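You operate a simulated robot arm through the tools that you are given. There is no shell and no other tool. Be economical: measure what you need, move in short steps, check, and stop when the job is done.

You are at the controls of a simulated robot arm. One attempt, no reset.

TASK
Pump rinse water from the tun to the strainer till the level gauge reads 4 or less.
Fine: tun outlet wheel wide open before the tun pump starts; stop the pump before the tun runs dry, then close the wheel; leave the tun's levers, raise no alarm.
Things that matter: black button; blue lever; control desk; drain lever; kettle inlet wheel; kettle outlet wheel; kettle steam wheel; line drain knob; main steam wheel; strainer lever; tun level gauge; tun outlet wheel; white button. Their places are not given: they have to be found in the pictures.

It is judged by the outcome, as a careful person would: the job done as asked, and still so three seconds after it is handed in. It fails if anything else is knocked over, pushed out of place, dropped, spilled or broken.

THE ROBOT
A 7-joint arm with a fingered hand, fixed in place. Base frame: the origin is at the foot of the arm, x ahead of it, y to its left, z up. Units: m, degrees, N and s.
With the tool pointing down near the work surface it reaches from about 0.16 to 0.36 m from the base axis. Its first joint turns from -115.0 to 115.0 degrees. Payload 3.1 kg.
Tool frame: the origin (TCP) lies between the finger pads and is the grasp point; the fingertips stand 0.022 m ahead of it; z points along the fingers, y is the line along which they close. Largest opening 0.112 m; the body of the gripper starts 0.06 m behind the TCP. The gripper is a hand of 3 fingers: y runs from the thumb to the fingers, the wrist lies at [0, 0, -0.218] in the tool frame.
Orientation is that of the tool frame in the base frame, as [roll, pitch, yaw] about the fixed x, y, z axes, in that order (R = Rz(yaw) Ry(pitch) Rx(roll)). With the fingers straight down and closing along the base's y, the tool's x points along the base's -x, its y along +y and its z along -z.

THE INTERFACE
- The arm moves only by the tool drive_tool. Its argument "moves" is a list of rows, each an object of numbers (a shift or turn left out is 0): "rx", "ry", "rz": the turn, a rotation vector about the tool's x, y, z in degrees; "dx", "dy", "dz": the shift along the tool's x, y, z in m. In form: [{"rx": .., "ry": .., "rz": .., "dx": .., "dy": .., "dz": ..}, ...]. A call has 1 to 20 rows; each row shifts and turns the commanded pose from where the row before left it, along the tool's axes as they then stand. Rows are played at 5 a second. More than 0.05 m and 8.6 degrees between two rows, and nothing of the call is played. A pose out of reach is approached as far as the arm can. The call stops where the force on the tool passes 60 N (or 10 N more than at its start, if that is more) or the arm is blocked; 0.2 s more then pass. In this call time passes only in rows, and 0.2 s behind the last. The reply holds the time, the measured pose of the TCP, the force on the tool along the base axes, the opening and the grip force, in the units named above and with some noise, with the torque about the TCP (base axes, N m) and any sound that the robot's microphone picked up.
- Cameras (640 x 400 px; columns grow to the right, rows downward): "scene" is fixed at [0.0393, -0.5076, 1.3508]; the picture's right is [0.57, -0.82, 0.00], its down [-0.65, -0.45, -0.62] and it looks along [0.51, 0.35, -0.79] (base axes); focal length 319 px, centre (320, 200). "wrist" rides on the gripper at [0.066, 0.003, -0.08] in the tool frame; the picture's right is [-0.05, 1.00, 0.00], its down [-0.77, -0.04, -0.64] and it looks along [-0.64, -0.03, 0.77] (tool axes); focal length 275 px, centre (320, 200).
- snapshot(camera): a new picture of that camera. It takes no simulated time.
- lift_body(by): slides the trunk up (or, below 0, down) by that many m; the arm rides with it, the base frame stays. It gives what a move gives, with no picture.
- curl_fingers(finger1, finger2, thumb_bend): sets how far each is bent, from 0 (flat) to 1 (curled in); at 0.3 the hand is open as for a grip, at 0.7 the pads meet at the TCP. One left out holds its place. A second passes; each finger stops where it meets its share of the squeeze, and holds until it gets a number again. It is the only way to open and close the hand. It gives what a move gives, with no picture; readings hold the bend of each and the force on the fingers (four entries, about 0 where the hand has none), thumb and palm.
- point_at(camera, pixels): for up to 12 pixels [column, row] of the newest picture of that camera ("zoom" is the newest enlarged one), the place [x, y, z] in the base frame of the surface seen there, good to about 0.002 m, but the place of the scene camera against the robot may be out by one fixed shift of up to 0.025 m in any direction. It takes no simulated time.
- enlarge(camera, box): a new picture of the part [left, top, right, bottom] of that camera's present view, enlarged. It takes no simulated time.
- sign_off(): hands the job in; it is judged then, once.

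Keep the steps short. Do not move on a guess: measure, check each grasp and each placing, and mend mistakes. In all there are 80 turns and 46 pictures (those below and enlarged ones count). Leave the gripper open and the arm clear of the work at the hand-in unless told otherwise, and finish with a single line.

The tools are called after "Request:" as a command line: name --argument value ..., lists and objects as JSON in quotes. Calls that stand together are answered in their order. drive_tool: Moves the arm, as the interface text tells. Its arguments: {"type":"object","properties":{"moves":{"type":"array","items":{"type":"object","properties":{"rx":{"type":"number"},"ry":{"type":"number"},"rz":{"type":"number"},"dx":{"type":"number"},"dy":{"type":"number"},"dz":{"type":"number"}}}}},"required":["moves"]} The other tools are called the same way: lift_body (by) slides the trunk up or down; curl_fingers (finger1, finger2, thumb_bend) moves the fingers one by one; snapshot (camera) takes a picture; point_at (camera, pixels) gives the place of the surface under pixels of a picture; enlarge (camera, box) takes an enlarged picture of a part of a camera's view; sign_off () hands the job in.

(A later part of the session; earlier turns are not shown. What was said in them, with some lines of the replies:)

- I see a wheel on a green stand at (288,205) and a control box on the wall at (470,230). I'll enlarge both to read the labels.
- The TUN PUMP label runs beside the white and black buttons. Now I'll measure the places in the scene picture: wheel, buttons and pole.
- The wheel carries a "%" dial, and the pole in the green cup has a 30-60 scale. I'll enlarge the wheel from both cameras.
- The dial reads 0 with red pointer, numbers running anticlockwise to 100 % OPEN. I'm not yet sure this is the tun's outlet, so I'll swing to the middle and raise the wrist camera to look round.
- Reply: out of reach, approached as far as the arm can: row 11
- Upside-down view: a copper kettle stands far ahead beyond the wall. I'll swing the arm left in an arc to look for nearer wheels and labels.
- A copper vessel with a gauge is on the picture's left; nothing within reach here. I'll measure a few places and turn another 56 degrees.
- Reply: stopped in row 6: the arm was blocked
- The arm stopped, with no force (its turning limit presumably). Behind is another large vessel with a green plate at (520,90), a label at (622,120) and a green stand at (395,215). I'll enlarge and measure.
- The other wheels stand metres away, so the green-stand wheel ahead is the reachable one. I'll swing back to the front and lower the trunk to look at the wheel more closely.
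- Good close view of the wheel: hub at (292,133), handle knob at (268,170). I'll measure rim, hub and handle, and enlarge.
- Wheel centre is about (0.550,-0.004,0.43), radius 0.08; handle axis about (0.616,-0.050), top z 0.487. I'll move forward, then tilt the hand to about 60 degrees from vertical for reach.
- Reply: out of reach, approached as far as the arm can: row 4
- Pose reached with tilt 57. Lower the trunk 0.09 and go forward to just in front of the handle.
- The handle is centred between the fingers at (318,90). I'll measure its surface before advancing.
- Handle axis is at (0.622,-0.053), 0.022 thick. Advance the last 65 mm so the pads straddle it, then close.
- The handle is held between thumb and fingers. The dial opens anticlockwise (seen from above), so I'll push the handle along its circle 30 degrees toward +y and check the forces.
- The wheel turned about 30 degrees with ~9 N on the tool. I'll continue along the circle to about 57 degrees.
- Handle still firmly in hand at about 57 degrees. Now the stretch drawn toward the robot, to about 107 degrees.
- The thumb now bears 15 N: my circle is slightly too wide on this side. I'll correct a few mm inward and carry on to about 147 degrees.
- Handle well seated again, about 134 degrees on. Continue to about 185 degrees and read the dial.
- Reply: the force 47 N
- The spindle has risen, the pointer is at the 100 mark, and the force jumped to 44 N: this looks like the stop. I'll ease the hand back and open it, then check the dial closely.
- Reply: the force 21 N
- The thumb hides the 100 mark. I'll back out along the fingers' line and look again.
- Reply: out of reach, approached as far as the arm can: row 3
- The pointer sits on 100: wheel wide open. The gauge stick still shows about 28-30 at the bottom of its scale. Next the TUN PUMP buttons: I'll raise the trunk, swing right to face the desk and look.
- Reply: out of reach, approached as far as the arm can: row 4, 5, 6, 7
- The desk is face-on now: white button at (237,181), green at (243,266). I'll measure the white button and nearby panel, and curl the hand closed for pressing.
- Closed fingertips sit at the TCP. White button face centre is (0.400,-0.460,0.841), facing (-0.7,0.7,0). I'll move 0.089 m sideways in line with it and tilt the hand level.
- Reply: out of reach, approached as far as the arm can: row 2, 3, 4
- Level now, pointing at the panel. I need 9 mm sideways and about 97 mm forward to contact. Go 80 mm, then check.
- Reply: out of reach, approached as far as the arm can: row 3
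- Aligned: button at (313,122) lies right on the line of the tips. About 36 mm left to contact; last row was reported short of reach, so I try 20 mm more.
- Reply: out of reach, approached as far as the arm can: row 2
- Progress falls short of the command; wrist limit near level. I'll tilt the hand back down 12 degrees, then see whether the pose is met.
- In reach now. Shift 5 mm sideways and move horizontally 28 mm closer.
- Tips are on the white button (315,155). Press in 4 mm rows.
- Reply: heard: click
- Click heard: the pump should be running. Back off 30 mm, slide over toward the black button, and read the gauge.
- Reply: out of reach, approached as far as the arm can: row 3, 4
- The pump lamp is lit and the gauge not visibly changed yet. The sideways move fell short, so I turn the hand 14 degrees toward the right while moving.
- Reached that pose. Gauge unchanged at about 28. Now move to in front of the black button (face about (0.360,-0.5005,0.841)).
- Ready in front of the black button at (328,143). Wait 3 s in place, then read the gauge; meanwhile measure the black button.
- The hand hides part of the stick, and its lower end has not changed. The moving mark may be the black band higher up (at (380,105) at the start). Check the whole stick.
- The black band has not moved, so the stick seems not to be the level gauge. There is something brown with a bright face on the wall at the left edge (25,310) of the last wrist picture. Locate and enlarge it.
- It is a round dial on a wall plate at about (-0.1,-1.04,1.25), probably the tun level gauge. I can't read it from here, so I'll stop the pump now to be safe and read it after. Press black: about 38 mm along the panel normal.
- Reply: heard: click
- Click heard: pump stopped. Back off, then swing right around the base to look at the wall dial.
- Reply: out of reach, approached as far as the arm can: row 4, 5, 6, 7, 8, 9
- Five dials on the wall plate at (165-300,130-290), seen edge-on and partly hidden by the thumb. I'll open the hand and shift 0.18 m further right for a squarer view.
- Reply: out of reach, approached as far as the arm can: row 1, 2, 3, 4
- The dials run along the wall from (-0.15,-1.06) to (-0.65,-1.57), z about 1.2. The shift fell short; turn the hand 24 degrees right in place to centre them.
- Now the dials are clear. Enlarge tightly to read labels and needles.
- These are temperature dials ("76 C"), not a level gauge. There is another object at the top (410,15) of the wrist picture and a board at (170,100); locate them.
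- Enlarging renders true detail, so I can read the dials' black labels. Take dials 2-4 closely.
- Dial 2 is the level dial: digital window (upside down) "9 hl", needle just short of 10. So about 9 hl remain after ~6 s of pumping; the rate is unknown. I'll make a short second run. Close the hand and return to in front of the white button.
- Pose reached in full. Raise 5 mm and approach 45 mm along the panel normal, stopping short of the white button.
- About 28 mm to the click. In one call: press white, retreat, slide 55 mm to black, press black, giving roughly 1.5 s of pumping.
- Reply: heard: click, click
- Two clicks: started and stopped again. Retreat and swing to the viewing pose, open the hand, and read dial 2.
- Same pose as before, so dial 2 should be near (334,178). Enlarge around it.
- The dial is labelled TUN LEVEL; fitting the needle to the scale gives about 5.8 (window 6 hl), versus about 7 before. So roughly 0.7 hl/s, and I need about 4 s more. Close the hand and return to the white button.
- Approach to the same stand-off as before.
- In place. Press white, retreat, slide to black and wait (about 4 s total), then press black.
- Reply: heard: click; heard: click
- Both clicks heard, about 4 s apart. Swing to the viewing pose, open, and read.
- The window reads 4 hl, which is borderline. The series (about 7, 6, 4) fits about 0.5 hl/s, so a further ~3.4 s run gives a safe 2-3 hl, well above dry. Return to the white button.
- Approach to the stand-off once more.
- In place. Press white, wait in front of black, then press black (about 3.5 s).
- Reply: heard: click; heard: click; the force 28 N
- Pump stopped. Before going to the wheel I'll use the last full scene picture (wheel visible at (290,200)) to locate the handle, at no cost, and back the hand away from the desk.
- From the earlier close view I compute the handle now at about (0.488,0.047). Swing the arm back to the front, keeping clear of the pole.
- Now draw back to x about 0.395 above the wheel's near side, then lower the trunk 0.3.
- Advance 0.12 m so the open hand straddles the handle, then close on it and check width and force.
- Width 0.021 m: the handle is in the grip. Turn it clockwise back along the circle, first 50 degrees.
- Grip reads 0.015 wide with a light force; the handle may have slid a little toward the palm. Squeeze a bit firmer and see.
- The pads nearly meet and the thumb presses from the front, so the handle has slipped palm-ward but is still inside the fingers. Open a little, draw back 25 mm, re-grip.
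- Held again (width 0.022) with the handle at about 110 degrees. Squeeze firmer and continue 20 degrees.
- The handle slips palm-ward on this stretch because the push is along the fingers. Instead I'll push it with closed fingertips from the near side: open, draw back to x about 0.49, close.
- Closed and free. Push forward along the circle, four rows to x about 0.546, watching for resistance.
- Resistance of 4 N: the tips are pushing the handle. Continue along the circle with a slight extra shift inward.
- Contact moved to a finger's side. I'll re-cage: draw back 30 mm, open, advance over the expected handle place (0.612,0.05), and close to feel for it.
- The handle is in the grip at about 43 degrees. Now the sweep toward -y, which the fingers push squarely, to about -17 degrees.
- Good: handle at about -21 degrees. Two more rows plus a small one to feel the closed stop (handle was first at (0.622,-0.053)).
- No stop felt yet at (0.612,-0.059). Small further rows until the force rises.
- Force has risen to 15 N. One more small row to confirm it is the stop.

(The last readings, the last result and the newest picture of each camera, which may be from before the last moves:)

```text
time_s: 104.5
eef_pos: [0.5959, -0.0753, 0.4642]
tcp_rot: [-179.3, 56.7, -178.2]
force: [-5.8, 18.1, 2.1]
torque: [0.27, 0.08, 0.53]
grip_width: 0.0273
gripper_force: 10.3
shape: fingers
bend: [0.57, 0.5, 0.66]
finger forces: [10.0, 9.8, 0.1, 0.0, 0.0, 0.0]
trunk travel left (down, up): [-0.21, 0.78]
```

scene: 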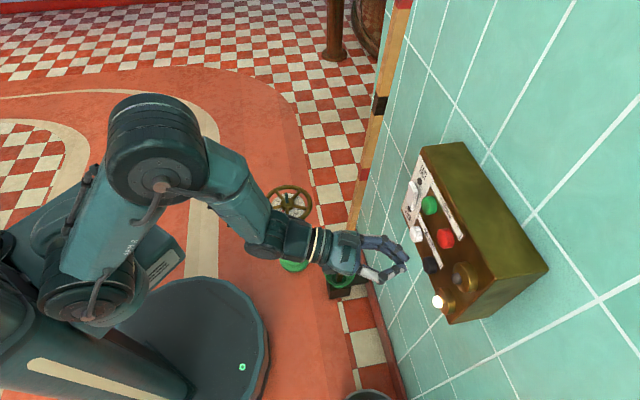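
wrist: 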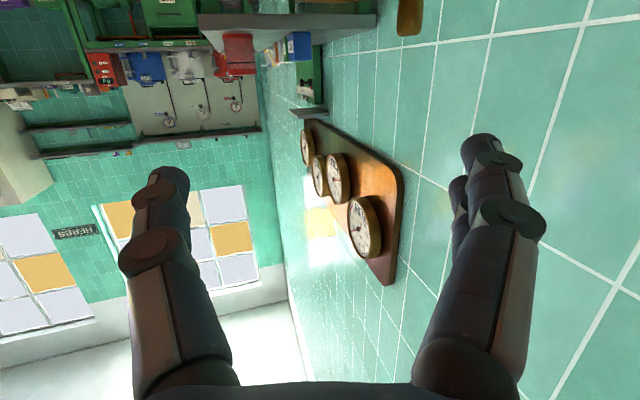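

Fingers are being spread rather than the handle moving: the stop. Ease off, open, withdraw, and use the last picture on the dial.

Request:
drive_tool --moves '[{"dy": 0.012}]'

Request:
curl_fingers --finger1 0.3 --finger2 0.3 --thumb_bend 0.3

Request:
drive_tool --moves '[{"dz": -0.04}, {"dz": -0.04}, {"dz": -0.04}, {"dx": 0.02, "dz": -0.031}, {"dx": 0.02, "dz": -0.031}, {"dx": 0.02, "dz": -0.031}]'

Request:
enlarge --camera "scene" --box '[262, 180, 318, 228]'

```text
time_s: 104.9
eef_pos: [0.5969, -0.0667, 0.4646]
tcp_rot: [-179.6, 56.7, -178.8]
force: [-3.0, 9.8, -0.2]
torque: [0.09, 0.09, 0.28]
grip_width: 0.0197
gripper_force: 5.0
shape: fingers
bend: [0.61, 0.55, 0.66]
finger forces: [4.9, 5.5, 0.0, 0.0, 0.1, 0.0]
trunk travel left (down, up): [-0.21, 0.78]
```

```text
time_s: 105.9
eef_pos: [0.5967, -0.066, 0.4635]
tcp_rot: [-179.5, 56.8, -178.6]
force: [0.4, -0.5, 0.7]
torque: [0.0, -0.03, -0.02]
grip_width: 0.1115
gripper_force: 0.0
shape: fingers
bend: [0.3, 0.3, 0.3]
finger forces: [0.0, 0.0, 0.1, 0.0, 0.0, 0.0]
trunk travel left (down, up): [-0.21, 0.78]
```

```text
time_s: 107.3
eef_pos: [0.3864, -0.0724, 0.5315]
tcp_rot: [-179.5, 56.8, -178.5]
force: [0.5, 0.2, -0.8]
torque: [0.03, -0.05, 0.0]
grip_width: 0.1112
gripper_force: 0.1
shape: fingers
bend: [0.3, 0.3, 0.3]
finger forces: [0.0, 0.0, 0.0, 0.0, 0.0, 0.1]
trunk travel left (down, up): [-0.21, 0.78]
```

```text
8.33 times, centred on (290, 204) of scene
```

zoom: 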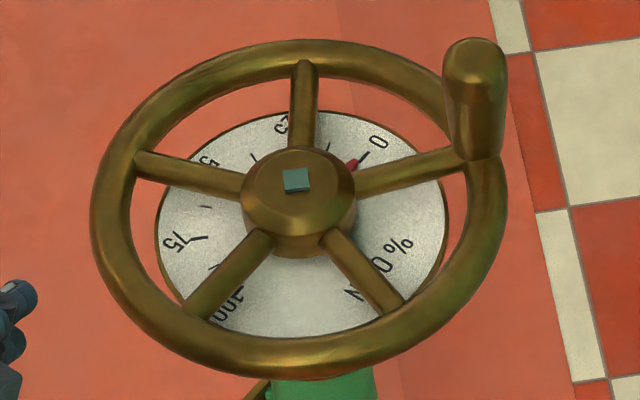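

The stem is down and the pointer is on 0, so the wheel is closed. The pump is stopped, the hand is open and clear. Handing in.

Request:
sign_off

```text
The job is handed in.
```

I pumped the tun down below 4 hl, then stopped the pump and closed the outlet wheel to 0. The last gauge reading was 4 hl, and I then ran about 3.5 s more without re-reading it; I estimate 2–3 hl left.
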